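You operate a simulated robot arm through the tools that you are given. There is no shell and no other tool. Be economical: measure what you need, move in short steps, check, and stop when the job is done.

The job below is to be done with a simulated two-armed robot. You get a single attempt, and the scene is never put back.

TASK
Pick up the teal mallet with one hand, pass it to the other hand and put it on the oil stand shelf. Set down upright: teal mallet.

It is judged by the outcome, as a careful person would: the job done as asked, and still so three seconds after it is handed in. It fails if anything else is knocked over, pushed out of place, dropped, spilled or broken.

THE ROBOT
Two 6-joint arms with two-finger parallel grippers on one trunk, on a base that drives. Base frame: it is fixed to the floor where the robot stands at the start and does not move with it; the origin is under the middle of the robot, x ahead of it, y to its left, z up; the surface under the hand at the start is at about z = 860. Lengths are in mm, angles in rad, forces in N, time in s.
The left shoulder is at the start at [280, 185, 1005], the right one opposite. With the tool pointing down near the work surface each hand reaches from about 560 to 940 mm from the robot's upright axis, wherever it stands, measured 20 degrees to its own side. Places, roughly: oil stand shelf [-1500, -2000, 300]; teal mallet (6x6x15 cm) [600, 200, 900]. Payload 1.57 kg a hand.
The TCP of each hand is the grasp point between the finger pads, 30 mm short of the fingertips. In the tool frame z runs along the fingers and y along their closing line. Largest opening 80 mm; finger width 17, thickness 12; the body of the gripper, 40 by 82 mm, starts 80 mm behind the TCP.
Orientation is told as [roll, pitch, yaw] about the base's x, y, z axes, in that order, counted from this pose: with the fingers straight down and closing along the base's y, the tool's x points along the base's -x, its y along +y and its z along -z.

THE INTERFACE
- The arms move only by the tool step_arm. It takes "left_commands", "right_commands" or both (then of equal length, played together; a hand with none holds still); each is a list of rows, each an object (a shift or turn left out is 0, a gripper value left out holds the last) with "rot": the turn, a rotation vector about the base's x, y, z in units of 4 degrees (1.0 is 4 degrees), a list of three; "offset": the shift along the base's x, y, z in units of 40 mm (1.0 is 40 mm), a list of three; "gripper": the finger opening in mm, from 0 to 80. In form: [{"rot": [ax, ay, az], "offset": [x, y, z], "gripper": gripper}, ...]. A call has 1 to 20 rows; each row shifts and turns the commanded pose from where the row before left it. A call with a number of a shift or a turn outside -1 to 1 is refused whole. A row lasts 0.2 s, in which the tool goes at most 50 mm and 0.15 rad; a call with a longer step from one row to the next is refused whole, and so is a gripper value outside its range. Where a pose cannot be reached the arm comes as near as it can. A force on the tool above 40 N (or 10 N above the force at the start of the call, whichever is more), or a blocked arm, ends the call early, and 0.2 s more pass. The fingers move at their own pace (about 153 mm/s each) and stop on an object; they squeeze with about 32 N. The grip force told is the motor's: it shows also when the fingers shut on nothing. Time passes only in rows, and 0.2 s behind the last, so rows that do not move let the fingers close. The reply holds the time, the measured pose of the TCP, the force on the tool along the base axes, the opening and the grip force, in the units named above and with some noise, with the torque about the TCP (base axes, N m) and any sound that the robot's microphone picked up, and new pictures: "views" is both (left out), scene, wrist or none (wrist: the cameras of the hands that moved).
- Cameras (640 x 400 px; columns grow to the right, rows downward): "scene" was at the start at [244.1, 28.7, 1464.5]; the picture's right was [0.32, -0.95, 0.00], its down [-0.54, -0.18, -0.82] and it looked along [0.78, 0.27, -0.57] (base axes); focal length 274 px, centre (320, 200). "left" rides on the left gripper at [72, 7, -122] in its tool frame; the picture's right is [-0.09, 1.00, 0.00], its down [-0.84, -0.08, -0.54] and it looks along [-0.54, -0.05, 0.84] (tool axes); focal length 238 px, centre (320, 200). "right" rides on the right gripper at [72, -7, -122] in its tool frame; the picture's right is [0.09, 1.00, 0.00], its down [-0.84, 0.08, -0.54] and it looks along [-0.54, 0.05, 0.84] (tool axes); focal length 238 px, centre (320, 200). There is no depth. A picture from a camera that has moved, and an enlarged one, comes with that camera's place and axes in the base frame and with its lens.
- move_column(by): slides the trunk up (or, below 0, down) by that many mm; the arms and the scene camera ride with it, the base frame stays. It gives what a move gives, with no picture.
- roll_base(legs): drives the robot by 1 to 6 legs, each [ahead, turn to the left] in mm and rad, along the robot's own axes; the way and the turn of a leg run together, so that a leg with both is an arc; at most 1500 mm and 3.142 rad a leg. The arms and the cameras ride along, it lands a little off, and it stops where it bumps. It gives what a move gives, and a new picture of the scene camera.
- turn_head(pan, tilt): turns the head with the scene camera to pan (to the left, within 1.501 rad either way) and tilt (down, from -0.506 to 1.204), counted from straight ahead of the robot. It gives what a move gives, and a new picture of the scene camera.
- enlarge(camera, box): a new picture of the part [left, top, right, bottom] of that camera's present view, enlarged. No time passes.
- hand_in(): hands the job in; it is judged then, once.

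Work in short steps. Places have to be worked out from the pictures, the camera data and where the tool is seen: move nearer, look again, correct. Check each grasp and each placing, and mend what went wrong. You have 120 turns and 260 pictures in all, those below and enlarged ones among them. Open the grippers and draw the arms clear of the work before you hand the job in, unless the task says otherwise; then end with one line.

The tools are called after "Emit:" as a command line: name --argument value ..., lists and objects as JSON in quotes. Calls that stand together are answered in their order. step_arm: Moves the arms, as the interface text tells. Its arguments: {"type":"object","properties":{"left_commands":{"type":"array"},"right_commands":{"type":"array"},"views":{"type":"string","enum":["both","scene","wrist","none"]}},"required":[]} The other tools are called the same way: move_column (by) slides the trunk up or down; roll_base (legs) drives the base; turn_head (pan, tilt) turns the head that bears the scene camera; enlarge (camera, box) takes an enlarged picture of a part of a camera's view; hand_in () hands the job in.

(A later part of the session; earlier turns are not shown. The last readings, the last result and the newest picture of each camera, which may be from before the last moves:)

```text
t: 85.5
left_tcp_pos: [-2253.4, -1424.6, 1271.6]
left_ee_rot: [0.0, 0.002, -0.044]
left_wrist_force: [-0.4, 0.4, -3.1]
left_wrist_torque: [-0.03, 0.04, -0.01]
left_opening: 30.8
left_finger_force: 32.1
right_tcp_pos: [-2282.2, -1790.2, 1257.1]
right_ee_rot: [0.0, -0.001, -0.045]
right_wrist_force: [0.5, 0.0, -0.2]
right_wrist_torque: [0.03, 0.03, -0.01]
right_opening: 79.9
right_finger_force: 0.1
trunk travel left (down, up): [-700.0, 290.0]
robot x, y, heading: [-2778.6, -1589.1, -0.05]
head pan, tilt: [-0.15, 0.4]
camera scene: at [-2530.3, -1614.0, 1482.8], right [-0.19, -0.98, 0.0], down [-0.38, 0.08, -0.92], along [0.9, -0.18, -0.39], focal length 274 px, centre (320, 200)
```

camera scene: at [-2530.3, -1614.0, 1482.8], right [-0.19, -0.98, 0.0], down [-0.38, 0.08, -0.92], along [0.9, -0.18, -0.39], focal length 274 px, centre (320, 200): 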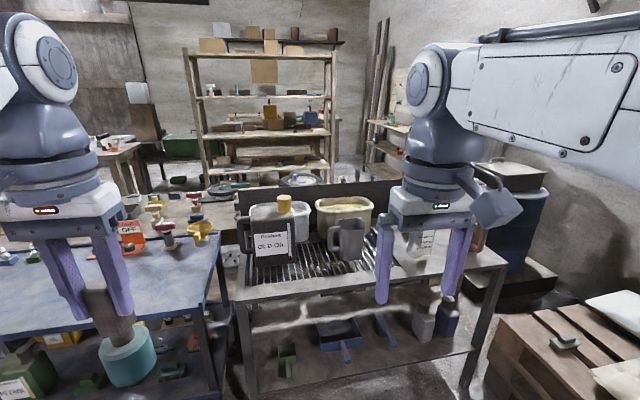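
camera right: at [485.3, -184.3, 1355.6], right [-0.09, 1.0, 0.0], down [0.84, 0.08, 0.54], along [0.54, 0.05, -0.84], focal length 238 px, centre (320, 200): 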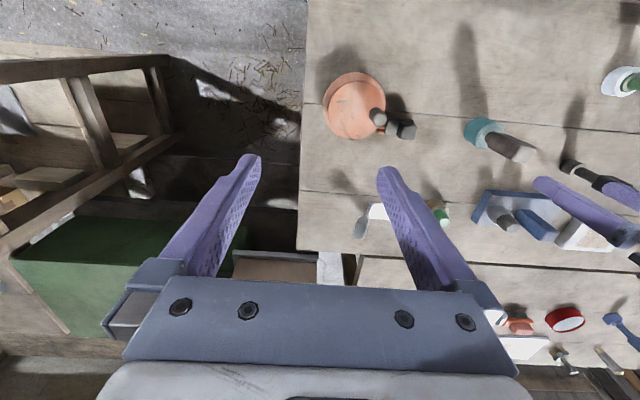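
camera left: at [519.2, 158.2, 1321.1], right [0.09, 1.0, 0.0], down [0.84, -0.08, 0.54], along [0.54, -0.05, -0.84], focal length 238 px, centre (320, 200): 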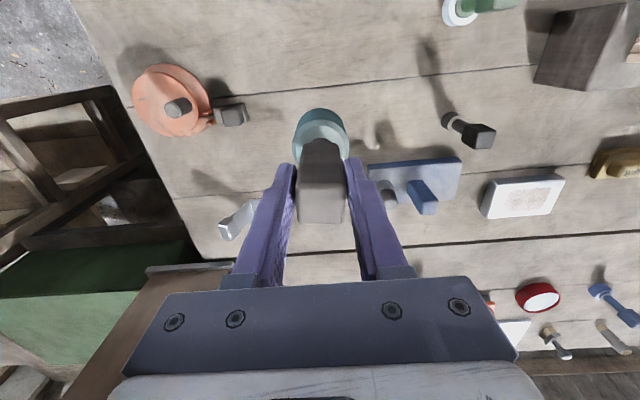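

Emit:
move_column --by -400

Emit:
turn_head --pan -0.15 --tilt 0.45

Emit:
enlarge --camera "scene" --box '[200, 180, 520, 380]'

```text
t: 89.3
left_tcp_pos: [-2253.9, -1423.0, 873.6]
left_ee_rot: [0.001, 0.003, -0.042]
left_wrist_force: [-0.3, -0.1, -3.1]
left_wrist_torque: [-0.01, 0.05, 0.04]
left_opening: 31.1
left_finger_force: 31.7
right_tcp_pos: [-2281.2, -1789.4, 857.8]
right_ee_rot: [0.0, 0.001, -0.045]
right_wrist_force: [-0.6, -1.0, 0.2]
right_wrist_torque: [-0.01, 0.0, 0.0]
right_opening: 79.8
right_finger_force: 0.0
trunk travel left (down, up): [-300.0, 690.0]
robot x, y, heading: [-2785.2, -1588.3, -0.045]
head pan, tilt: [-0.15, 0.4]
```

```text
t: 90.0
left_tcp_pos: [-2254.3, -1423.7, 871.8]
left_ee_rot: [-0.001, 0.002, -0.044]
left_wrist_force: [0.6, 0.4, -4.6]
left_wrist_torque: [0.0, 0.04, -0.02]
left_opening: 30.6
left_finger_force: 31.7
right_tcp_pos: [-2280.9, -1788.8, 858.0]
right_ee_rot: [-0.001, 0.0, -0.044]
right_wrist_force: [0.6, -0.8, 0.8]
right_wrist_torque: [0.03, -0.01, -0.03]
right_opening: 80.0
right_finger_force: 0.1
trunk travel left (down, up): [-300.0, 690.0]
robot x, y, heading: [-2784.8, -1584.7, -0.042]
head pan, tilt: [-0.15, 0.45]
camera scene: at [-2531.1, -1613.9, 1078.2], right [-0.19, -0.98, 0.0], down [-0.43, 0.08, -0.9], along [0.88, -0.17, -0.44], focal length 274 px, centre (320, 200)
```

scene: 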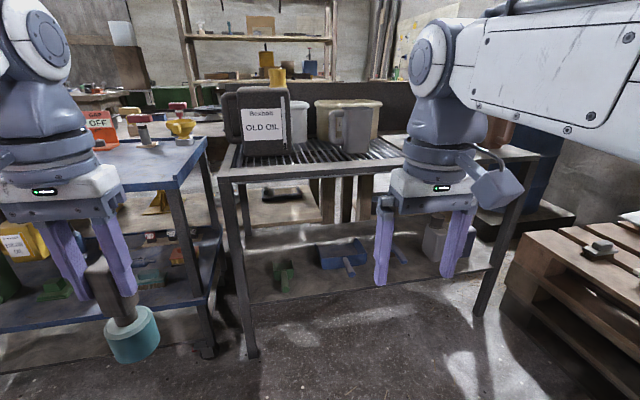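

```text
2.00 times, centred on (360, 280) of scene
camera zoom: at [-2531.1, -1613.9, 1078.2], right [-0.19, -0.98, 0.0], down [-0.43, 0.08, -0.9], along [0.88, -0.17, -0.44], focal length 547 px, centre (240, 40)
```

zoom: 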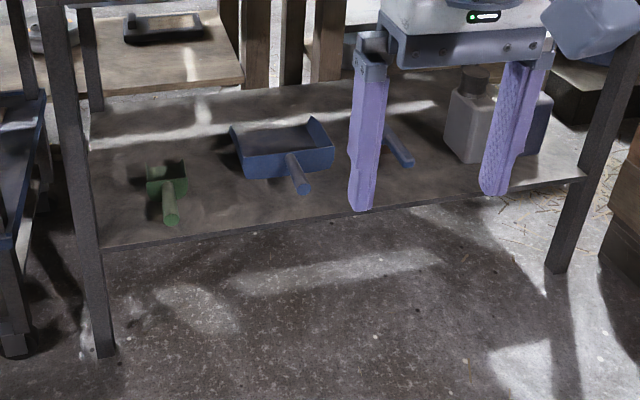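

The shelf front edge is at x≈-1775 and z≈300. A free spot lies near (-1705,-1770), between the green tool and the blue tray. I'll do the handover here: the right hand tilts to about 35° below horizontal pointing forward, while the left brings the mallet to the middle.

Emit:
step_arm --left_commands '[{"offset": [0.27, -0.3, 0.14]}, {"offset": [0.27, -0.3, 0.14]}, {"offset": [0.27, -0.3, 0.14]}, {"offset": [0.27, -0.3, 0.14]}, {"offset": [0.27, -0.3, 0.14]}, {"offset": [0.27, -0.3, 0.14]}, {"offset": [0.27, -0.3, 0.14]}, {"offset": [0.27, -0.3, 0.14]}, {"offset": [0.27, -0.3, 0.14]}, {"offset": [0.27, -0.3, 0.14]}, {"offset": [0.27, -0.3, 0.14]}, {"offset": [0.27, -0.3, 0.14]}, {"offset": [0.27, -0.3, 0.14]}, {"offset": [0.27, -0.3, 0.14]}, {}]' --right_commands '[{"rot": [-0.044, -0.98, 0], "offset": [0.1, -0.08, 0.13]}, {"rot": [-0.044, -0.98, 0], "offset": [0.1, -0.08, 0.13]}, {"rot": [-0.044, -0.98, 0], "offset": [0.1, -0.08, 0.13]}, {"rot": [-0.044, -0.98, 0], "offset": [0.1, -0.08, 0.13]}, {"rot": [-0.044, -0.98, 0], "offset": [0.1, -0.08, 0.13]}, {"rot": [-0.044, -0.98, 0], "offset": [0.1, -0.08, 0.13]}, {"rot": [-0.044, -0.98, 0], "offset": [0.1, -0.08, 0.13]}, {"rot": [-0.044, -0.98, 0], "offset": [0.1, -0.08, 0.13]}, {"rot": [-0.044, -0.98, 0], "offset": [0.1, -0.08, 0.13]}, {"rot": [-0.044, -0.98, 0], "offset": [0.1, -0.08, 0.13]}, {"rot": [-0.044, -0.98, 0], "offset": [0.1, -0.08, 0.13]}, {"rot": [-0.044, -0.98, 0], "offset": [0.1, -0.08, 0.13]}, {"rot": [-0.044, -0.98, 0], "offset": [0.1, -0.08, 0.13]}, {"rot": [-0.044, -0.98, 0], "offset": [0.1, -0.08, 0.13]}, {}]'

```text
t: 93.2
left_tcp_pos: [-2117.2, -1587.4, 923.5]
left_ee_rot: [0.0, 0.0, -0.043]
left_wrist_force: [0.7, 0.5, -4.6]
left_wrist_torque: [0.02, 0.04, -0.01]
left_opening: 30.9
left_finger_force: 32.5
left hand out of reach, approached as far as the arm can: row 12, 13, 14
right_tcp_pos: [-2112.8, -1846.9, 961.4]
right_ee_rot: [-0.002, -0.958, -0.043]
right_wrist_force: [-0.1, -0.2, -0.3]
right_wrist_torque: [0.0, 0.04, 0.0]
right_opening: 80.1
right_finger_force: 0.1
right hand out of reach, approached as far as the arm can: row 1, 2, 3, 4, 5, 6, 7, 8, 9, 10, 11, 12, 13, 14
trunk travel left (down, up): [-300.0, 690.0]
robot x, y, heading: [-2782.9, -1590.1, -0.046]
head pan, tilt: [-0.15, 0.45]
camera scene: at [-2531.1, -1613.9, 1078.2], right [-0.19, -0.98, 0.0], down [-0.43, 0.08, -0.9], along [0.88, -0.17, -0.44], focal length 274 px, centre (320, 200)
camera right: at [-2253.2, -1847.8, 973.3], right [-0.01, 1.0, -0.08], down [0.04, 0.08, 1.0], along [1.0, 0.0, -0.04], focal length 238 px, centre (320, 200)
camera left: at [-2188.2, -1577.9, 1044.6], right [0.14, 0.99, 0.0], down [0.83, -0.11, 0.54], along [0.54, -0.07, -0.84], focal length 238 px, centre (320, 200)
```

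scene: 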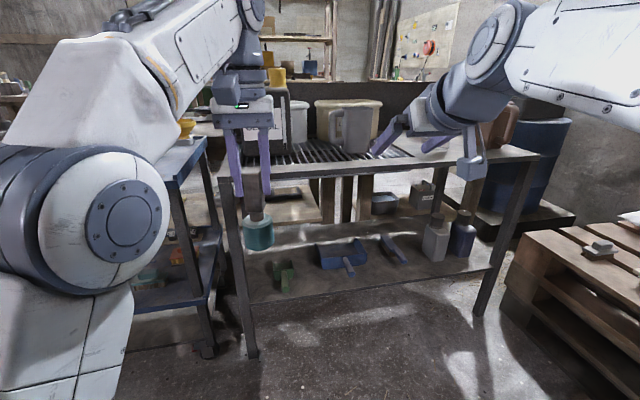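
right: 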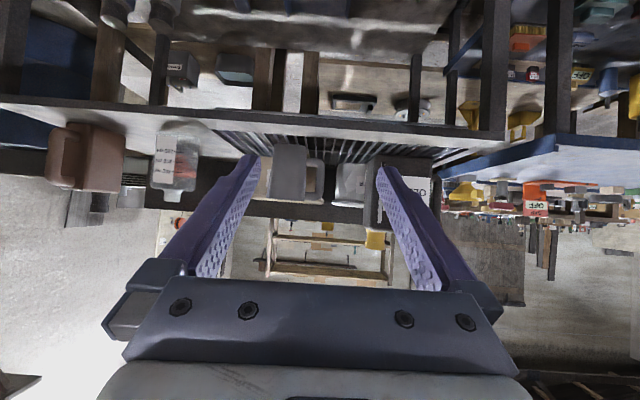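
left: 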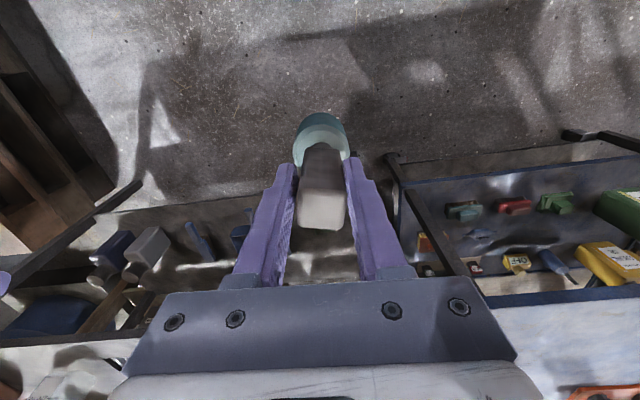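

The left holds the mallet at (-2117,-1587,923) and the right is pitched properly. Now I yaw the right hand 50° left and bring it to a pre-grasp point behind and to the right of the teal base.

Emit:
step_arm --right_commands '[{"rot": [0, 0, 0.96], "offset": [-0.1, 0.2, -0.09]}, {"rot": [0, 0, 0.96], "offset": [-0.1, 0.2, -0.09]}, {"rot": [0, 0, 0.96], "offset": [-0.1, 0.2, -0.09]}, {"rot": [0, 0, 0.96], "offset": [-0.1, 0.2, -0.09]}, {"rot": [0, 0, 0.96], "offset": [-0.1, 0.2, -0.09]}, {"rot": [0, 0, 0.96], "offset": [-0.1, 0.2, -0.09]}, {"rot": [0, 0, 0.96], "offset": [-0.1, 0.2, -0.09]}, {"rot": [0, 0, 0.96], "offset": [-0.1, 0.2, -0.09]}, {"rot": [0, 0, 0.96], "offset": [-0.1, 0.2, -0.09]}, {"rot": [0, 0, 0.96], "offset": [-0.1, 0.2, -0.09]}, {"rot": [0, 0, 0.96], "offset": [-0.1, 0.2, -0.09]}, {"rot": [0, 0, 0.96], "offset": [-0.1, 0.2, -0.09]}, {"rot": [0, 0, 0.96], "offset": [-0.1, 0.2, -0.09]}, {}]'

```text
t: 96.2
left_tcp_pos: [-2117.0, -1587.4, 923.3]
left_ee_rot: [-0.003, 0.0, -0.044]
left_wrist_force: [0.5, -0.7, -5.4]
left_wrist_torque: [0.01, 0.04, -0.03]
left_opening: 30.7
left_finger_force: 31.5
right_tcp_pos: [-2156.7, -1745.5, 914.3]
right_ee_rot: [-0.002, -0.957, 0.829]
right_wrist_force: [0.3, -1.1, 0.2]
right_wrist_torque: [0.02, -0.01, -0.01]
right_opening: 80.0
right_finger_force: 0.1
right hand out of reach, approached as far as the arm can: row 1, 3
trunk travel left (down, up): [-300.0, 690.0]
robot x, y, heading: [-2778.4, -1588.4, -0.049]
head pan, tilt: [-0.15, 0.45]
camera scene: at [-2531.0, -1614.0, 1078.2], right [-0.19, -0.98, 0.0], down [-0.43, 0.08, -0.9], along [0.88, -0.17, -0.44], focal length 274 px, centre (320, 200)
camera right: at [-2247.8, -1853.9, 926.6], right [-0.77, 0.64, -0.08], down [-0.03, 0.08, 1.0], along [0.64, 0.77, -0.04], focal length 238 px, centre (320, 200)
```

scene: 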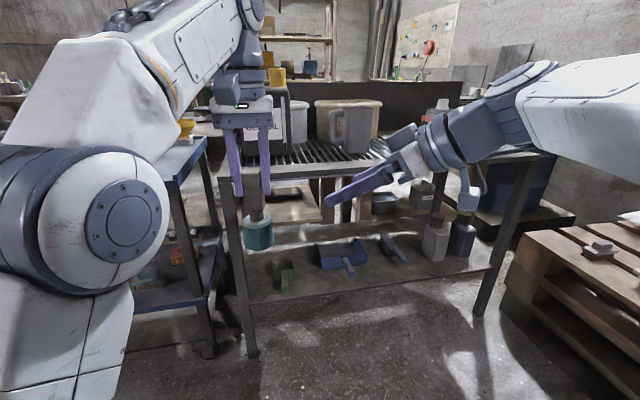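
right: 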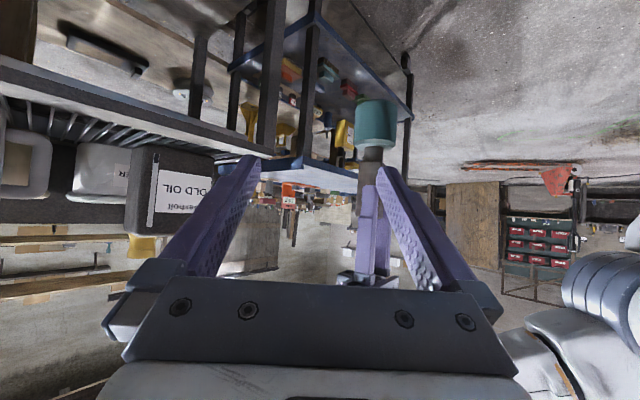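

Emit:
enlarge --camera "right" --box '[296, 80, 456, 180]'

```text
4.00 times, centred on (376, 130) of right
camera zoom: at [-2247.8, -1853.9, 926.6], right [-0.77, 0.64, -0.08], down [-0.03, 0.08, 1.0], along [0.64, 0.77, -0.04], focal length 953 px, centre (96, 480)
```

zoom: 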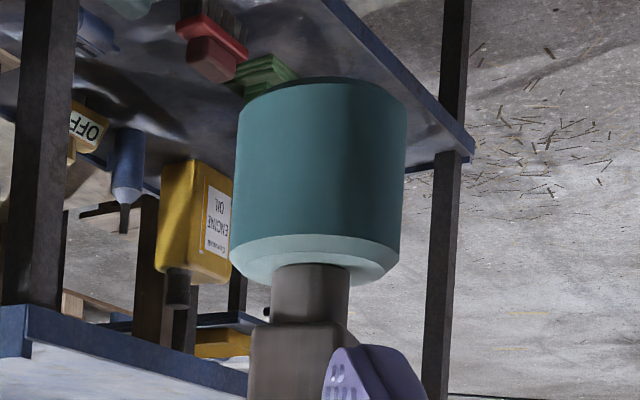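

Triangulated: the base is at z≈801–844 on an axis near (-2112,-1590). I move the right hand to a pre-grasp point 110 mm back along its pointing direction.

Emit:
step_arm --right_commands '[{"offset": [-0.14, 0.75, -0.15]}, {"offset": [-0.13, 0.75, -0.15]}, {"offset": [-0.13, 0.75, -0.15]}, {}]'

```text
t: 97.2
left_tcp_pos: [-2117.4, -1587.5, 922.7]
left_ee_rot: [-0.002, -0.001, -0.043]
left_wrist_force: [-0.3, -1.0, -4.0]
left_wrist_torque: [0.01, 0.05, 0.01]
left_opening: 31.0
left_finger_force: 31.7
right_tcp_pos: [-2159.0, -1655.8, 897.4]
right_ee_rot: [-0.001, -0.958, 0.828]
right_wrist_force: [-0.4, 0.3, 1.2]
right_wrist_torque: [0.01, -0.02, -0.02]
right_opening: 80.0
right_finger_force: 0.1
right hand out of reach, approached as far as the arm can: row 2, 3
trunk travel left (down, up): [-300.0, 690.0]
robot x, y, heading: [-2784.9, -1588.7, -0.041]
head pan, tilt: [-0.15, 0.45]
camera scene: at [-2531.0, -1614.0, 1078.2], right [-0.19, -0.98, 0.0], down [-0.43, 0.08, -0.9], along [0.88, -0.17, -0.44], focal length 274 px, centre (320, 200)
camera right: at [-2249.1, -1764.8, 909.1], right [-0.77, 0.63, -0.07], down [-0.03, 0.08, 1.0], along [0.64, 0.77, -0.04], focal length 238 px, centre (320, 200)
```

scene: 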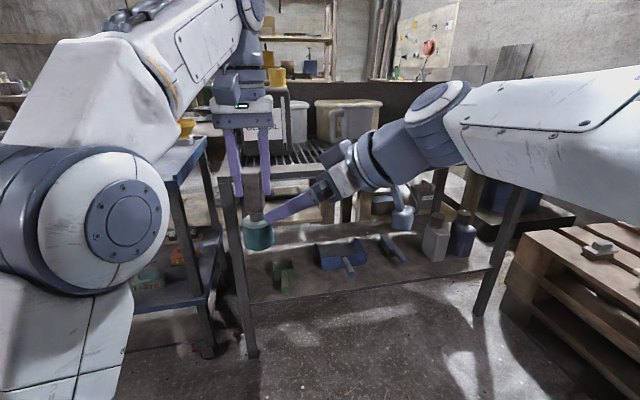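
right: 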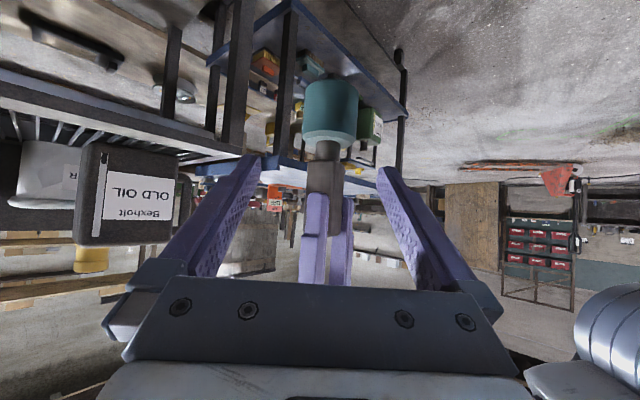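

Emit:
step_arm --right_commands '[{"offset": [0.3, 0.4, -0.4]}, {"offset": [0.3, 0.4, -0.4]}, {"offset": [0.3, 0.4, -0.4]}, {}]'

```text
t: 98.2
left_tcp_pos: [-2116.9, -1586.3, 922.9]
left_ee_rot: [-0.002, 0.001, -0.044]
left_wrist_force: [0.2, 0.1, -4.1]
left_wrist_torque: [0.0, 0.02, 0.02]
left_opening: 30.8
left_finger_force: 32.1
right_tcp_pos: [-2123.2, -1607.2, 849.5]
right_ee_rot: [-0.002, -0.958, 0.827]
right_wrist_force: [-0.3, 0.5, -0.7]
right_wrist_torque: [0.0, -0.01, -0.02]
right_opening: 80.1
right_finger_force: 0.1
trunk travel left (down, up): [-300.0, 690.0]
robot x, y, heading: [-2777.2, -1588.6, -0.047]
head pan, tilt: [-0.15, 0.45]
camera scene: at [-2531.1, -1614.0, 1078.2], right [-0.19, -0.98, 0.0], down [-0.43, 0.08, -0.9], along [0.88, -0.17, -0.44], focal length 274 px, centre (320, 200)
camera right: at [-2213.7, -1716.7, 861.4], right [-0.77, 0.64, -0.08], down [-0.03, 0.08, 1.0], along [0.64, 0.77, -0.04], focal length 238 px, centre (320, 200)
```

scene: 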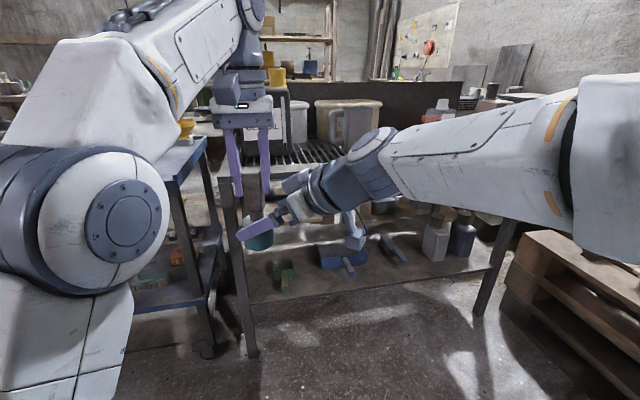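
right: 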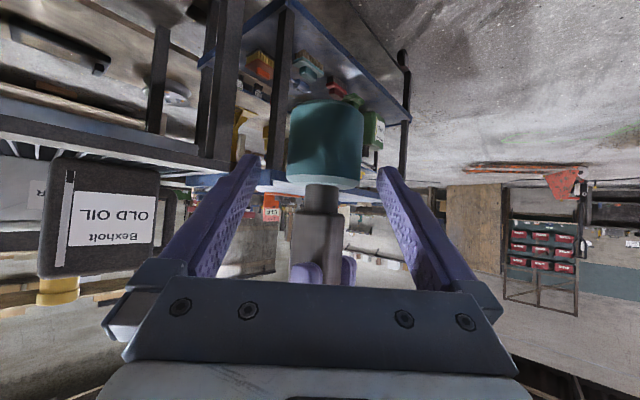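

Centred; base at z 799–845. I advance the last bit and close the right hand while the left holds.

Emit:
step_arm --right_commands '[{"offset": [0.27, 0.36, -0.43]}, {}, {"gripper": 0}, {}, {}, {}]'

```text
t: 99.6
left_tcp_pos: [-2117.9, -1587.4, 923.5]
left_ee_rot: [0.001, 0.0, -0.041]
left_wrist_force: [-10.7, 4.5, -3.0]
left_wrist_torque: [0.03, 0.42, 0.06]
left_opening: 30.5
left_finger_force: 32.3
right_tcp_pos: [-2113.2, -1592.0, 831.8]
right_ee_rot: [-0.001, -0.958, 0.822]
right_wrist_force: [11.0, -4.9, 0.3]
right_wrist_torque: [0.43, 0.55, -0.08]
right_opening: 51.2
right_finger_force: 32.2
trunk travel left (down, up): [-300.0, 690.0]
robot x, y, heading: [-2780.6, -1587.8, -0.046]
head pan, tilt: [-0.15, 0.45]
camera scene: at [-2531.0, -1613.9, 1078.2], right [-0.19, -0.98, 0.0], down [-0.43, 0.08, -0.9], along [0.88, -0.17, -0.44], focal length 274 px, centre (320, 200)
camera right: at [-2203.8, -1700.6, 844.0], right [-0.77, 0.64, -0.08], down [-0.03, 0.08, 1.0], along [0.64, 0.77, -0.04], focal length 238 px, centre (320, 200)
```

scene: 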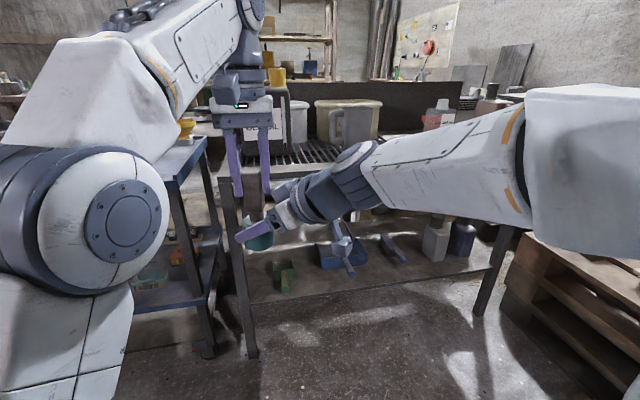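
right: 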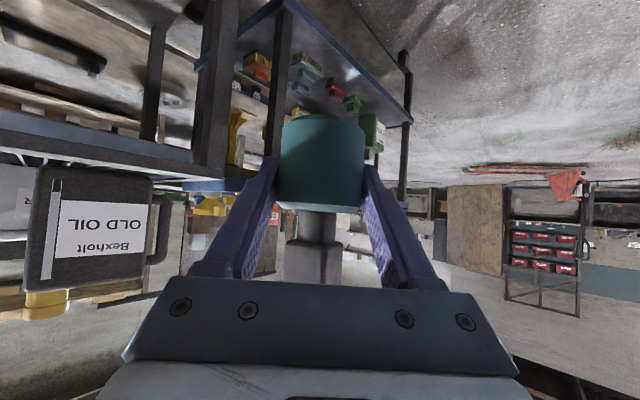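

The right grips the base at 51 mm. I ease out the side load by 2 mm, open the left hand, and lift it off.

Emit:
step_arm --left_commands '[{}, {}, {"gripper": 80}, {}, {}]' --right_commands '[{"offset": [0.04, -0.03, 0]}, {}, {}, {}, {}]'

```text
t: 100.8
left_tcp_pos: [-2116.5, -1586.6, 923.6]
left_ee_rot: [-0.002, -0.002, -0.043]
left_wrist_force: [-0.5, 0.4, 0.5]
left_wrist_torque: [0.0, -0.03, -0.02]
left_opening: 80.3
left_finger_force: 0.0
right_tcp_pos: [-2113.0, -1592.4, 831.4]
right_ee_rot: [-0.002, -0.957, 0.828]
right_wrist_force: [0.7, 0.8, 1.3]
right_wrist_torque: [-0.02, 0.04, -0.03]
right_opening: 51.2
right_finger_force: 31.9
trunk travel left (down, up): [-300.0, 690.0]
robot x, y, heading: [-2781.4, -1588.8, -0.047]
head pan, tilt: [-0.15, 0.45]
camera scene: at [-2531.0, -1613.9, 1078.2], right [-0.19, -0.98, 0.0], down [-0.43, 0.08, -0.9], along [0.88, -0.17, -0.44], focal length 274 px, centre (320, 200)
camera right: at [-2203.4, -1702.5, 843.8], right [-0.77, 0.64, -0.08], down [-0.03, 0.08, 1.0], along [0.64, 0.77, -0.04], focal length 238 px, centre (320, 200)
camera left: at [-2188.2, -1577.6, 1044.7], right [0.14, 0.99, 0.0], down [0.83, -0.11, 0.54], along [0.54, -0.07, -0.84], focal length 238 px, centre (320, 200)
```

scene: 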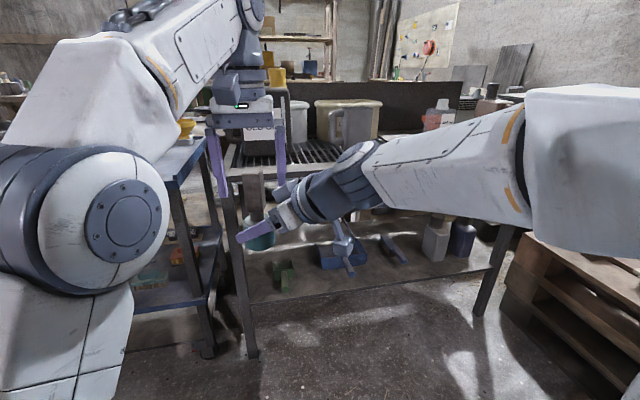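
right: 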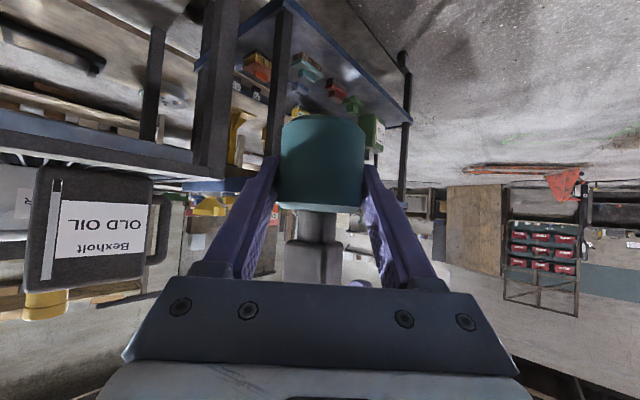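
left: 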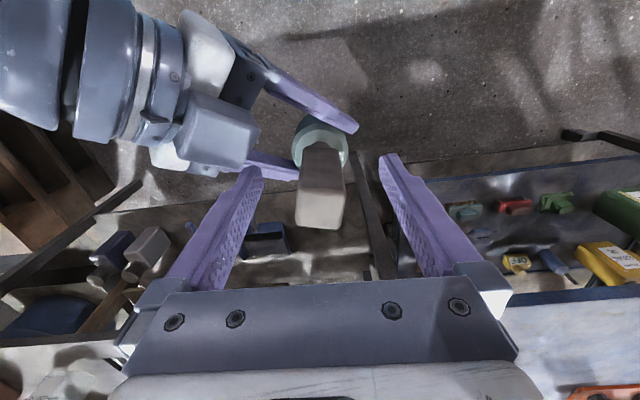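

The left is open and the mallet stays upright in the right hand. The left is near its reach limit upward, so I lower the right hand 100 mm to pull the mallet out from between the left fingers.

Emit:
step_arm --right_commands '[{"offset": [0, 0, -0.5]}, {"offset": [0, 0, -0.7]}, {"offset": [0, 0, -0.7]}, {"offset": [0, 0, -0.7]}, {}]'

```text
t: 102.0
left_tcp_pos: [-2117.0, -1587.4, 922.6]
left_ee_rot: [-0.002, 0.0, -0.043]
left_wrist_force: [0.5, -0.5, -0.4]
left_wrist_torque: [-0.02, -0.01, 0.05]
left_opening: 79.8
left_finger_force: 0.0
right_tcp_pos: [-2110.0, -1596.2, 727.8]
right_ee_rot: [-0.002, -0.958, 0.827]
right_wrist_force: [-0.5, 0.6, -1.1]
right_wrist_torque: [-0.05, 0.03, -0.02]
right_opening: 50.9
right_finger_force: 32.2
trunk travel left (down, up): [-300.0, 690.0]
robot x, y, heading: [-2780.7, -1589.3, -0.044]
head pan, tilt: [-0.15, 0.45]
camera scene: at [-2531.1, -1613.9, 1078.2], right [-0.19, -0.98, 0.0], down [-0.43, 0.08, -0.9], along [0.88, -0.17, -0.44], focal length 274 px, centre (320, 200)
camera right: at [-2200.3, -1704.9, 739.0], right [-0.77, 0.64, -0.08], down [-0.03, 0.08, 1.0], along [0.64, 0.77, -0.04], focal length 238 px, centre (320, 200)
```

scene: 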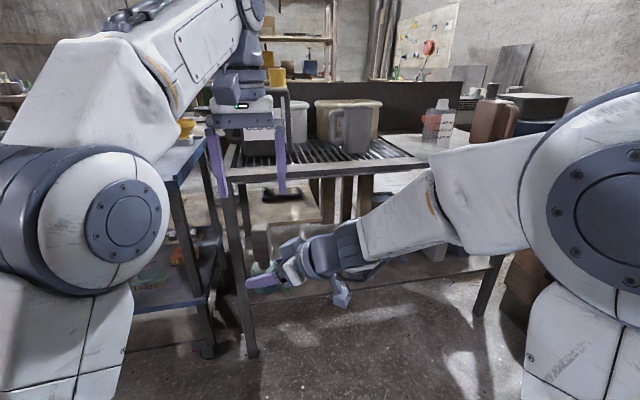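
right: 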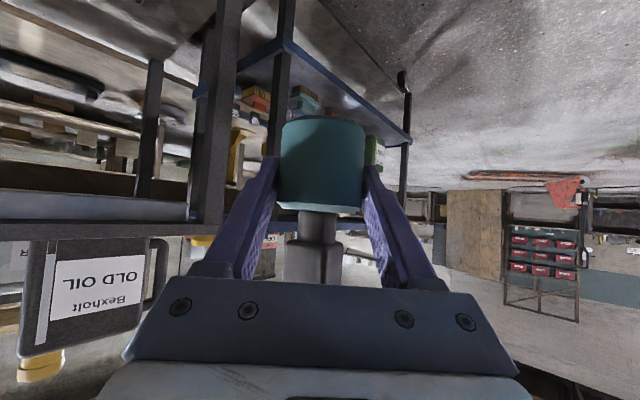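

The mallet is free and firmly held by the right hand. Now I retract the left hand back and up, and yaw the right hand to point straight ahead.

Emit:
step_arm --left_commands '[{"offset": [-0.6, 0.6, 0.2]}, {"offset": [-0.6, 0.6, 0.2]}, {"offset": [-0.6, 0.6, 0.2]}, {"offset": [-0.6, 0.6, 0.2]}, {"offset": [-0.6, 0.6, 0.2]}, {"offset": [-0.6, 0.6, 0.2]}, {"offset": [-0.6, 0.6, 0.2]}, {}, {}, {}, {}, {}, {}]' --right_commands '[{"rot": [0, 0, -0.98], "offset": [0, -0.3, 0]}, {"rot": [0, 0, -0.98], "offset": [0, -0.3, 0]}, {"rot": [0, 0, -0.98], "offset": [0, -0.3, 0]}, {"rot": [0, 0, -0.98], "offset": [0, -0.3, 0]}, {"rot": [0, 0, -0.98], "offset": [0, -0.3, 0]}, {"rot": [0, 0, -0.98], "offset": [0, -0.3, 0]}, {"rot": [0, 0, -0.98], "offset": [0, -0.3, 0]}, {"rot": [0, 0, -0.98], "offset": [0, -0.3, 0]}, {"rot": [0, 0, -0.98], "offset": [0, -0.3, 0]}, {"rot": [0, 0, -0.98], "offset": [0, -0.3, 0]}, {"rot": [0, 0, -0.98], "offset": [0, -0.3, 0]}, {"rot": [0, 0, -0.98], "offset": [0, -0.3, 0]}, {}]'

```text
t: 104.8
left_tcp_pos: [-2282.7, -1416.6, 964.3]
left_ee_rot: [0.0, 0.001, -0.043]
left_wrist_force: [0.0, 0.2, -0.2]
left_wrist_torque: [-0.01, 0.01, -0.01]
left_opening: 79.6
left_finger_force: 0.0
left hand out of reach, approached as far as the arm can: row 6, 7
right_tcp_pos: [-2108.0, -1801.0, 705.8]
right_ee_rot: [0.003, -0.956, 0.005]
right_wrist_force: [0.4, -0.2, -0.2]
right_wrist_torque: [0.0, 0.02, -0.02]
right_opening: 51.2
right_finger_force: 32.2
right hand out of reach, approached as far as the arm can: row 9, 10, 11, 12
trunk travel left (down, up): [-300.0, 690.0]
robot x, y, heading: [-2781.7, -1589.6, -0.044]
head pan, tilt: [-0.15, 0.45]
camera scene: at [-2531.1, -1614.0, 1078.2], right [-0.19, -0.98, 0.0], down [-0.43, 0.08, -0.9], along [0.88, -0.17, -0.44], focal length 274 px, centre (320, 200)
camera right: at [-2249.5, -1809.9, 719.0], right [-0.06, 1.0, -0.07], down [0.04, 0.08, 1.0], along [1.0, 0.06, -0.04], focal length 238 px, centre (320, 200)
camera left: at [-2353.6, -1408.0, 1086.2], right [0.14, 0.99, 0.0], down [0.83, -0.11, 0.54], along [0.54, -0.07, -0.84], focal length 238 px, centre (320, 200)
```

scene: 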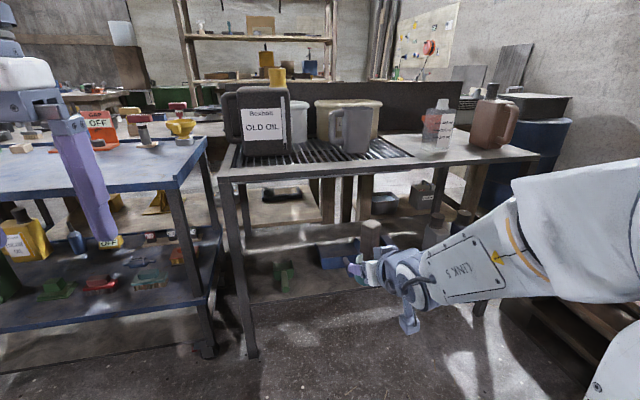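
right: 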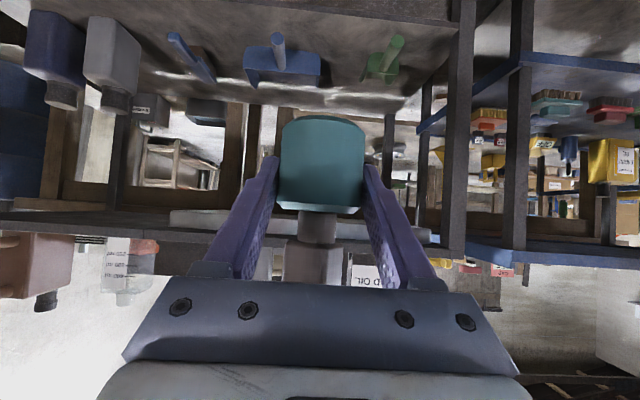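
left: 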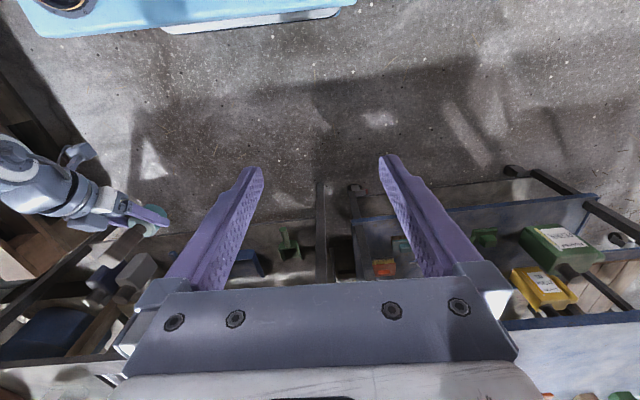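

The right hand points at the shelf with the mallet upright. Triangulation puts the shelf surface at z≈300. I lower the trunk fully, then drive forward 270 mm and look.

Emit:
move_column --by -300

Emit:
roll_base --legs '[[270, 0]]'

Emit:
step_arm --right_commands '[{}]' --views "wrist"

```text
t: 107.8
left_tcp_pos: [-2281.7, -1417.5, 665.0]
left_ee_rot: [0.001, 0.0, -0.044]
left_wrist_force: [0.3, -0.4, 0.5]
left_wrist_torque: [-0.04, -0.03, 0.0]
left_opening: 79.7
left_finger_force: 0.1
right_tcp_pos: [-2108.0, -1802.0, 406.8]
right_ee_rot: [0.003, -0.956, 0.007]
right_wrist_force: [0.1, 0.5, 0.5]
right_wrist_torque: [-0.01, 0.02, 0.01]
right_opening: 51.0
right_finger_force: 32.0
trunk travel left (down, up): [0.0, 990.0]
robot x, y, heading: [-2782.9, -1587.5, -0.048]
head pan, tilt: [-0.15, 0.45]
```

```text
t: 109.7
left_tcp_pos: [-2009.3, -1427.5, 663.5]
left_ee_rot: [0.0, 0.001, -0.042]
left_wrist_force: [0.7, 0.4, -0.5]
left_wrist_torque: [-0.02, -0.02, 0.0]
left_opening: 80.1
left_finger_force: 0.2
right_tcp_pos: [-1835.3, -1811.9, 406.3]
right_ee_rot: [0.004, -0.957, 0.009]
right_wrist_force: [0.3, -0.2, 0.4]
right_wrist_torque: [0.0, 0.02, 0.02]
right_opening: 51.1
right_finger_force: 32.0
trunk travel left (down, up): [0.0, 990.0]
robot x, y, heading: [-2508.1, -1599.5, -0.043]
head pan, tilt: [-0.15, 0.45]
camera scene: at [-2257.1, -1625.4, 778.2], right [-0.19, -0.98, 0.0], down [-0.43, 0.08, -0.9], along [0.88, -0.17, -0.44], focal length 274 px, centre (320, 200)
```

scene: 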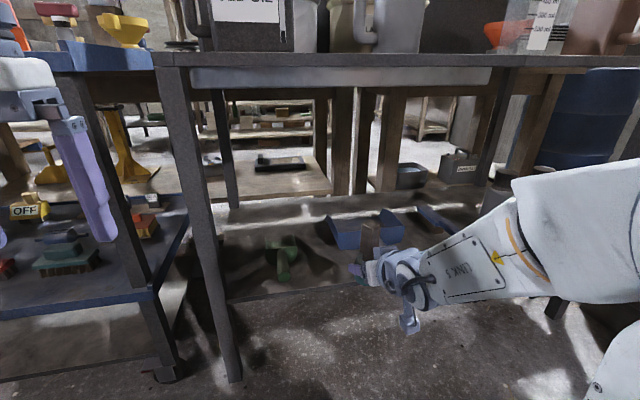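

```text
t: 110.1
left_tcp_pos: [-2008.2, -1427.6, 664.1]
left_ee_rot: [0.001, 0.0, -0.041]
left_wrist_force: [-0.2, 0.5, -0.2]
left_wrist_torque: [0.0, 0.01, 0.01]
left_opening: 79.9
left_finger_force: 0.1
right_tcp_pos: [-1835.1, -1810.7, 406.6]
right_ee_rot: [0.005, -0.954, 0.01]
right_wrist_force: [0.3, -0.2, -0.3]
right_wrist_torque: [0.05, 0.04, -0.01]
right_opening: 51.2
right_finger_force: 32.0
trunk travel left (down, up): [0.0, 990.0]
robot x, y, heading: [-2508.4, -1600.6, -0.045]
head pan, tilt: [-0.15, 0.45]
camera right: at [-1975.2, -1820.5, 418.8], right [-0.07, 1.0, -0.07], down [0.04, 0.08, 1.0], along [1.0, 0.06, -0.04], focal length 238 px, centre (320, 200)
```

right: 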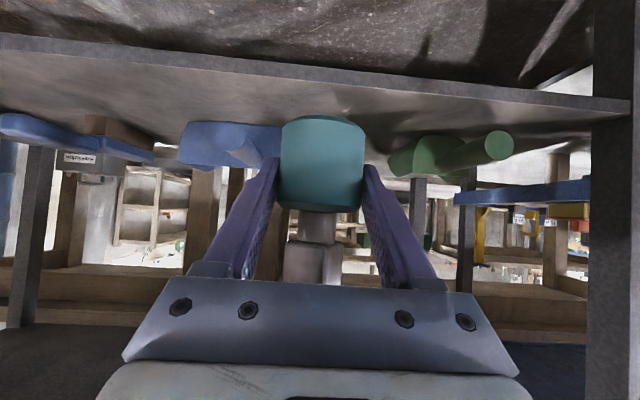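

I can see the shelf's front edge, with its surface at z≈305. The spot at (-1705,-1762) lies clear between the green tool (y≈-1610) and the blue scoop (y≈-1890). I reach in with the bottom about 30 mm above the shelf.

Emit:
step_arm --right_commands '[{"offset": [0.54, 0.2, -0.17]}, {"offset": [0.54, 0.2, -0.17]}, {"offset": [0.54, 0.2, -0.17]}, {"offset": [0.54, 0.2, -0.17]}, {"offset": [0.54, 0.2, -0.17]}, {"offset": [0.54, 0.2, -0.17]}, {}]'

```text
t: 111.7
left_tcp_pos: [-2009.5, -1428.1, 663.9]
left_ee_rot: [0.001, 0.002, -0.042]
left_wrist_force: [-0.1, 0.2, 0.6]
left_wrist_torque: [0.0, -0.03, -0.04]
left_opening: 79.8
left_finger_force: 0.0
right_tcp_pos: [-1712.4, -1824.2, 356.5]
right_ee_rot: [0.011, -0.954, 0.008]
right_wrist_force: [0.6, 0.2, 1.2]
right_wrist_torque: [0.0, 0.03, 0.02]
right_opening: 51.4
right_finger_force: 31.9
right hand out of reach, approached as far as the arm can: row 1, 2, 3, 4, 5, 6
trunk travel left (down, up): [0.0, 990.0]
robot x, y, heading: [-2505.9, -1600.4, -0.04]
head pan, tilt: [-0.15, 0.45]
camera scene: at [-2257.1, -1625.4, 778.2], right [-0.19, -0.98, 0.0], down [-0.43, 0.08, -0.9], along [0.88, -0.17, -0.44], focal length 274 px, centre (320, 200)
camera right: at [-1852.0, -1833.7, 369.9], right [-0.07, 0.99, -0.07], down [0.04, 0.07, 1.0], along [1.0, 0.07, -0.04], focal length 238 px, centre (320, 200)
```

scene: 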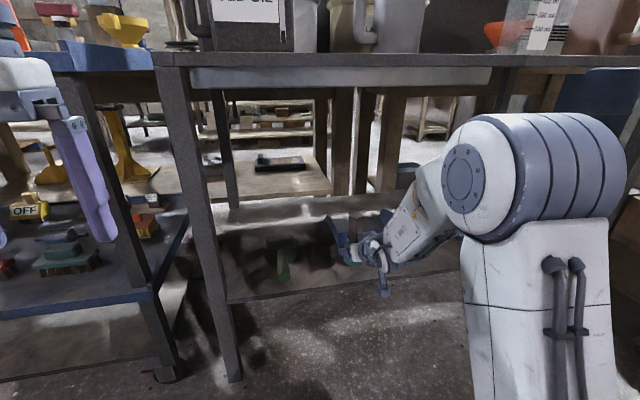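
right: 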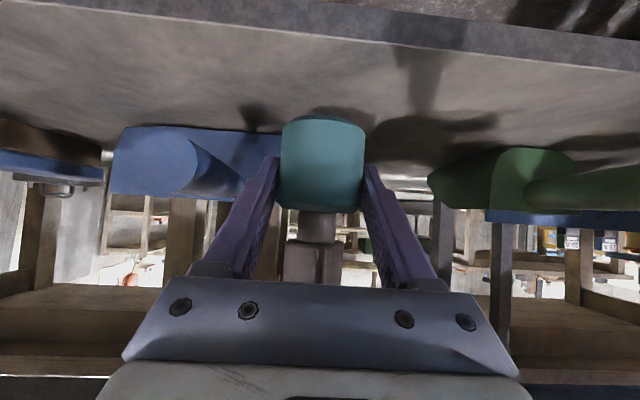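

The hand drifted to y=-1824 against its reach limits, which is too near the blue scoop handle. I try shifting +y by arm.

Emit:
step_arm --right_commands '[{"offset": [0, 0.5, 0]}, {"offset": [0, 0.5, 0]}, {"offset": [0, 0.5, 0]}, {}]' --views "wrist"

```text
t: 112.7
left_tcp_pos: [-2009.2, -1428.0, 664.9]
left_ee_rot: [0.0, 0.0, -0.042]
left_wrist_force: [0.0, -0.4, -0.5]
left_wrist_torque: [-0.02, -0.03, 0.0]
left_opening: 79.8
left_finger_force: 0.1
right_tcp_pos: [-1713.5, -1825.2, 359.2]
right_ee_rot: [0.014, -0.955, 0.009]
right_wrist_force: [-0.1, 0.4, -0.2]
right_wrist_torque: [-0.01, 0.02, -0.04]
right_opening: 50.8
right_finger_force: 31.7
right hand out of reach, approached as far as the arm can: row 1, 2, 3
trunk travel left (down, up): [0.0, 990.0]
robot x, y, heading: [-2509.6, -1603.4, -0.043]
head pan, tilt: [-0.15, 0.45]
camera right: at [-1854.5, -1833.2, 371.6], right [-0.07, 0.99, -0.07], down [0.04, 0.07, 1.0], along [1.0, 0.07, -0.05], focal length 238 px, centre (320, 200)
```

right: 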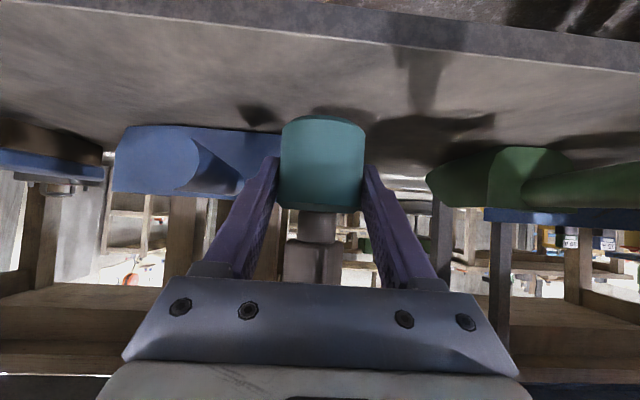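

The arm is at its inward limit, so a small base turn of +0.06 rad will carry the mallet to about y=-1777, midway between the neighbours. It is still ~22 mm above the shelf.

Emit:
roll_base --legs '[[0, 0.06]]'

Emit:
step_arm --right_commands '[{}]' --views "wrist"

```text
t: 113.5
left_tcp_pos: [-2020.8, -1397.4, 664.4]
left_ee_rot: [0.002, -0.002, 0.019]
left_wrist_force: [-0.5, -0.6, 0.0]
left_wrist_torque: [-0.01, 0.02, 0.01]
left_opening: 80.2
left_finger_force: 0.0
right_tcp_pos: [-1701.5, -1773.4, 359.1]
right_ee_rot: [0.013, -0.954, 0.07]
right_wrist_force: [0.2, 0.1, -0.5]
right_wrist_torque: [-0.05, 0.04, 0.01]
right_opening: 51.1
right_finger_force: 32.6
trunk travel left (down, up): [0.0, 990.0]
robot x, y, heading: [-2506.4, -1599.2, 0.021]
head pan, tilt: [-0.15, 0.45]
camera scene: at [-2256.0, -1609.8, 778.2], right [-0.13, -0.99, 0.0], down [-0.43, 0.06, -0.9], along [0.89, -0.12, -0.44], focal length 274 px, centre (320, 200)
```

scene: 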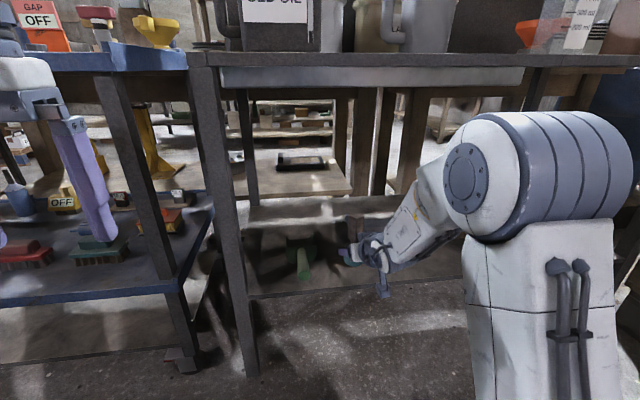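

```text
t: 113.9
left_tcp_pos: [-2020.8, -1397.8, 663.6]
left_ee_rot: [-0.002, 0.001, 0.02]
left_wrist_force: [-0.6, 0.7, -0.1]
left_wrist_torque: [0.0, -0.02, 0.02]
left_opening: 79.7
left_finger_force: 0.1
right_tcp_pos: [-1702.0, -1772.2, 358.5]
right_ee_rot: [0.014, -0.951, 0.073]
right_wrist_force: [-0.4, 1.1, 0.4]
right_wrist_torque: [0.0, -0.02, -0.01]
right_opening: 51.1
right_finger_force: 32.3
trunk travel left (down, up): [0.0, 990.0]
robot x, y, heading: [-2508.2, -1600.0, 0.015]
head pan, tilt: [-0.15, 0.45]
camera right: at [-1841.7, -1792.2, 371.1], right [-0.14, 0.99, -0.07], down [0.04, 0.07, 1.0], along [0.99, 0.13, -0.05], focal length 238 px, centre (320, 200)
```

right: 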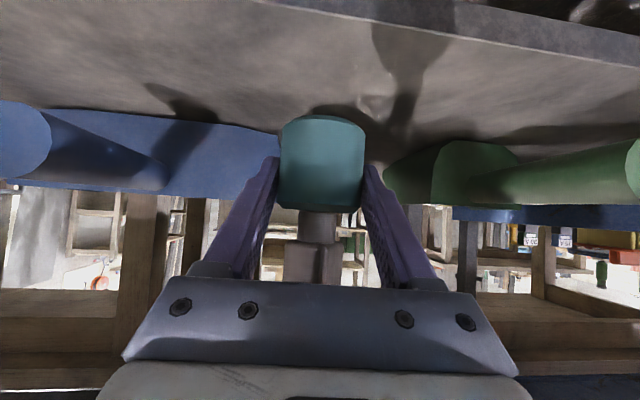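

At (-1702,-1773) everything is clear by ~27 mm or more. I lower in small steps towards contact.

Emit:
step_arm --right_commands '[{"offset": [0, 0, -0.12]}, {"offset": [0, 0, -0.12]}, {"offset": [0, 0, -0.12]}, {}]' --views "wrist"

```text
t: 114.9
left_tcp_pos: [-2019.9, -1396.5, 663.8]
left_ee_rot: [0.001, -0.002, 0.021]
left_wrist_force: [-0.2, -0.8, 0.9]
left_wrist_torque: [0.01, -0.02, -0.02]
left_opening: 80.0
left_finger_force: 0.0
right_tcp_pos: [-1700.7, -1774.5, 344.0]
right_ee_rot: [0.02, -0.953, 0.072]
right_wrist_force: [0.1, -0.5, -0.2]
right_wrist_torque: [0.0, 0.01, -0.02]
right_opening: 50.9
right_finger_force: 31.8
trunk travel left (down, up): [0.0, 990.0]
robot x, y, heading: [-2510.1, -1601.9, 0.022]
head pan, tilt: [-0.15, 0.45]
camera right: at [-1841.2, -1793.9, 357.9], right [-0.14, 0.99, -0.06], down [0.04, 0.07, 1.0], along [0.99, 0.14, -0.05], focal length 238 px, centre (320, 200)
```

right: 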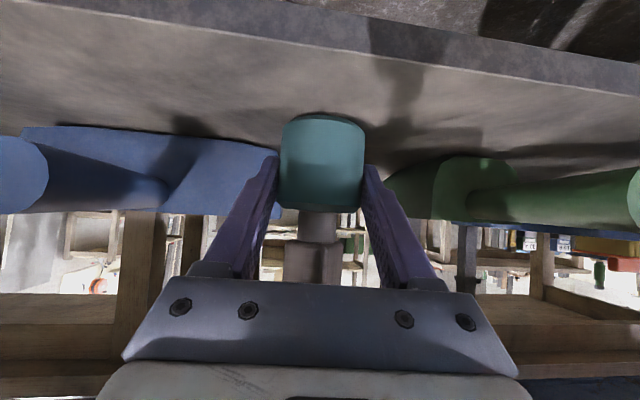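

Close to the shelf now. I continue in 2 mm steps, watching the force.

Emit:
step_arm --right_commands '[{"offset": [0, 0, -0.06]}, {"offset": [0, 0, -0.06]}, {"offset": [0, 0, -0.06]}, {}]' --views "wrist"

```text
t: 115.9
left_tcp_pos: [-2021.1, -1397.7, 665.0]
left_ee_rot: [0.001, 0.0, 0.021]
left_wrist_force: [0.2, 0.7, 0.0]
left_wrist_torque: [0.0, 0.03, 0.04]
left_opening: 80.0
left_finger_force: 0.1
right_tcp_pos: [-1700.5, -1775.0, 340.5]
right_ee_rot: [0.021, -0.96, 0.074]
right_wrist_force: [-14.0, 4.2, 15.6]
right_wrist_torque: [-0.36, 0.21, -0.22]
right_opening: 50.9
right_finger_force: 31.9
trunk travel left (down, up): [0.0, 990.0]
robot x, y, heading: [-2508.8, -1600.5, 0.021]
head pan, tilt: [-0.15, 0.45]
camera right: at [-1840.8, -1794.3, 352.6], right [-0.14, 0.99, -0.06], down [0.03, 0.07, 1.0], along [0.99, 0.14, -0.04], focal length 238 px, centre (320, 200)
```

right: 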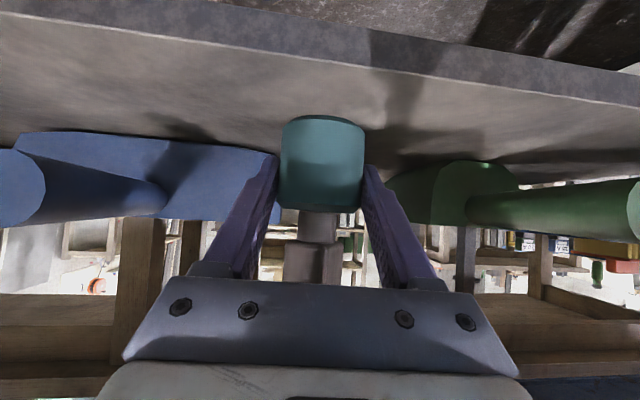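

Contact: 15 N upward, so the mallet is on the shelf. I ease up 2 mm to relieve the load, then open.

Emit:
step_arm --right_commands '[{"offset": [0, 0, 0.05]}, {}, {"gripper": 76}, {}, {}]'

```text
t: 117.1
left_tcp_pos: [-2020.9, -1396.9, 663.6]
left_ee_rot: [-0.001, 0.0, 0.02]
left_wrist_force: [0.6, -0.6, 0.6]
left_wrist_torque: [0.05, -0.01, -0.01]
left_opening: 79.9
left_finger_force: 0.1
right_tcp_pos: [-1701.0, -1774.5, 338.7]
right_ee_rot: [0.021, -0.952, 0.072]
right_wrist_force: [-0.1, 0.2, -0.4]
right_wrist_torque: [-0.02, -0.01, -0.02]
right_opening: 76.1
right_finger_force: 0.2
trunk travel left (down, up): [0.0, 990.0]
robot x, y, heading: [-2510.1, -1600.2, 0.024]
head pan, tilt: [-0.15, 0.45]
camera scene: at [-2256.1, -1609.8, 778.2], right [-0.13, -0.99, 0.0], down [-0.43, 0.06, -0.9], along [0.89, -0.12, -0.44], focal length 274 px, centre (320, 200)
camera right: at [-1840.6, -1794.1, 352.0], right [-0.14, 0.99, -0.06], down [0.04, 0.07, 1.0], along [0.99, 0.14, -0.05], focal length 238 px, centre (320, 200)
```

scene: 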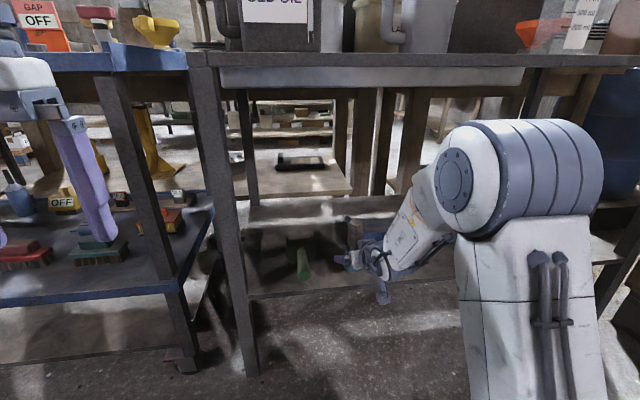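
right: 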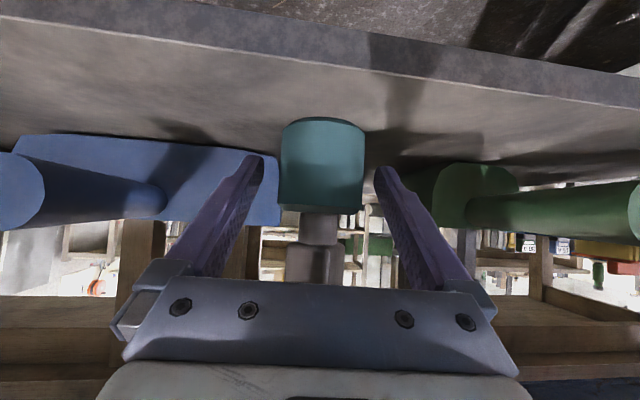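

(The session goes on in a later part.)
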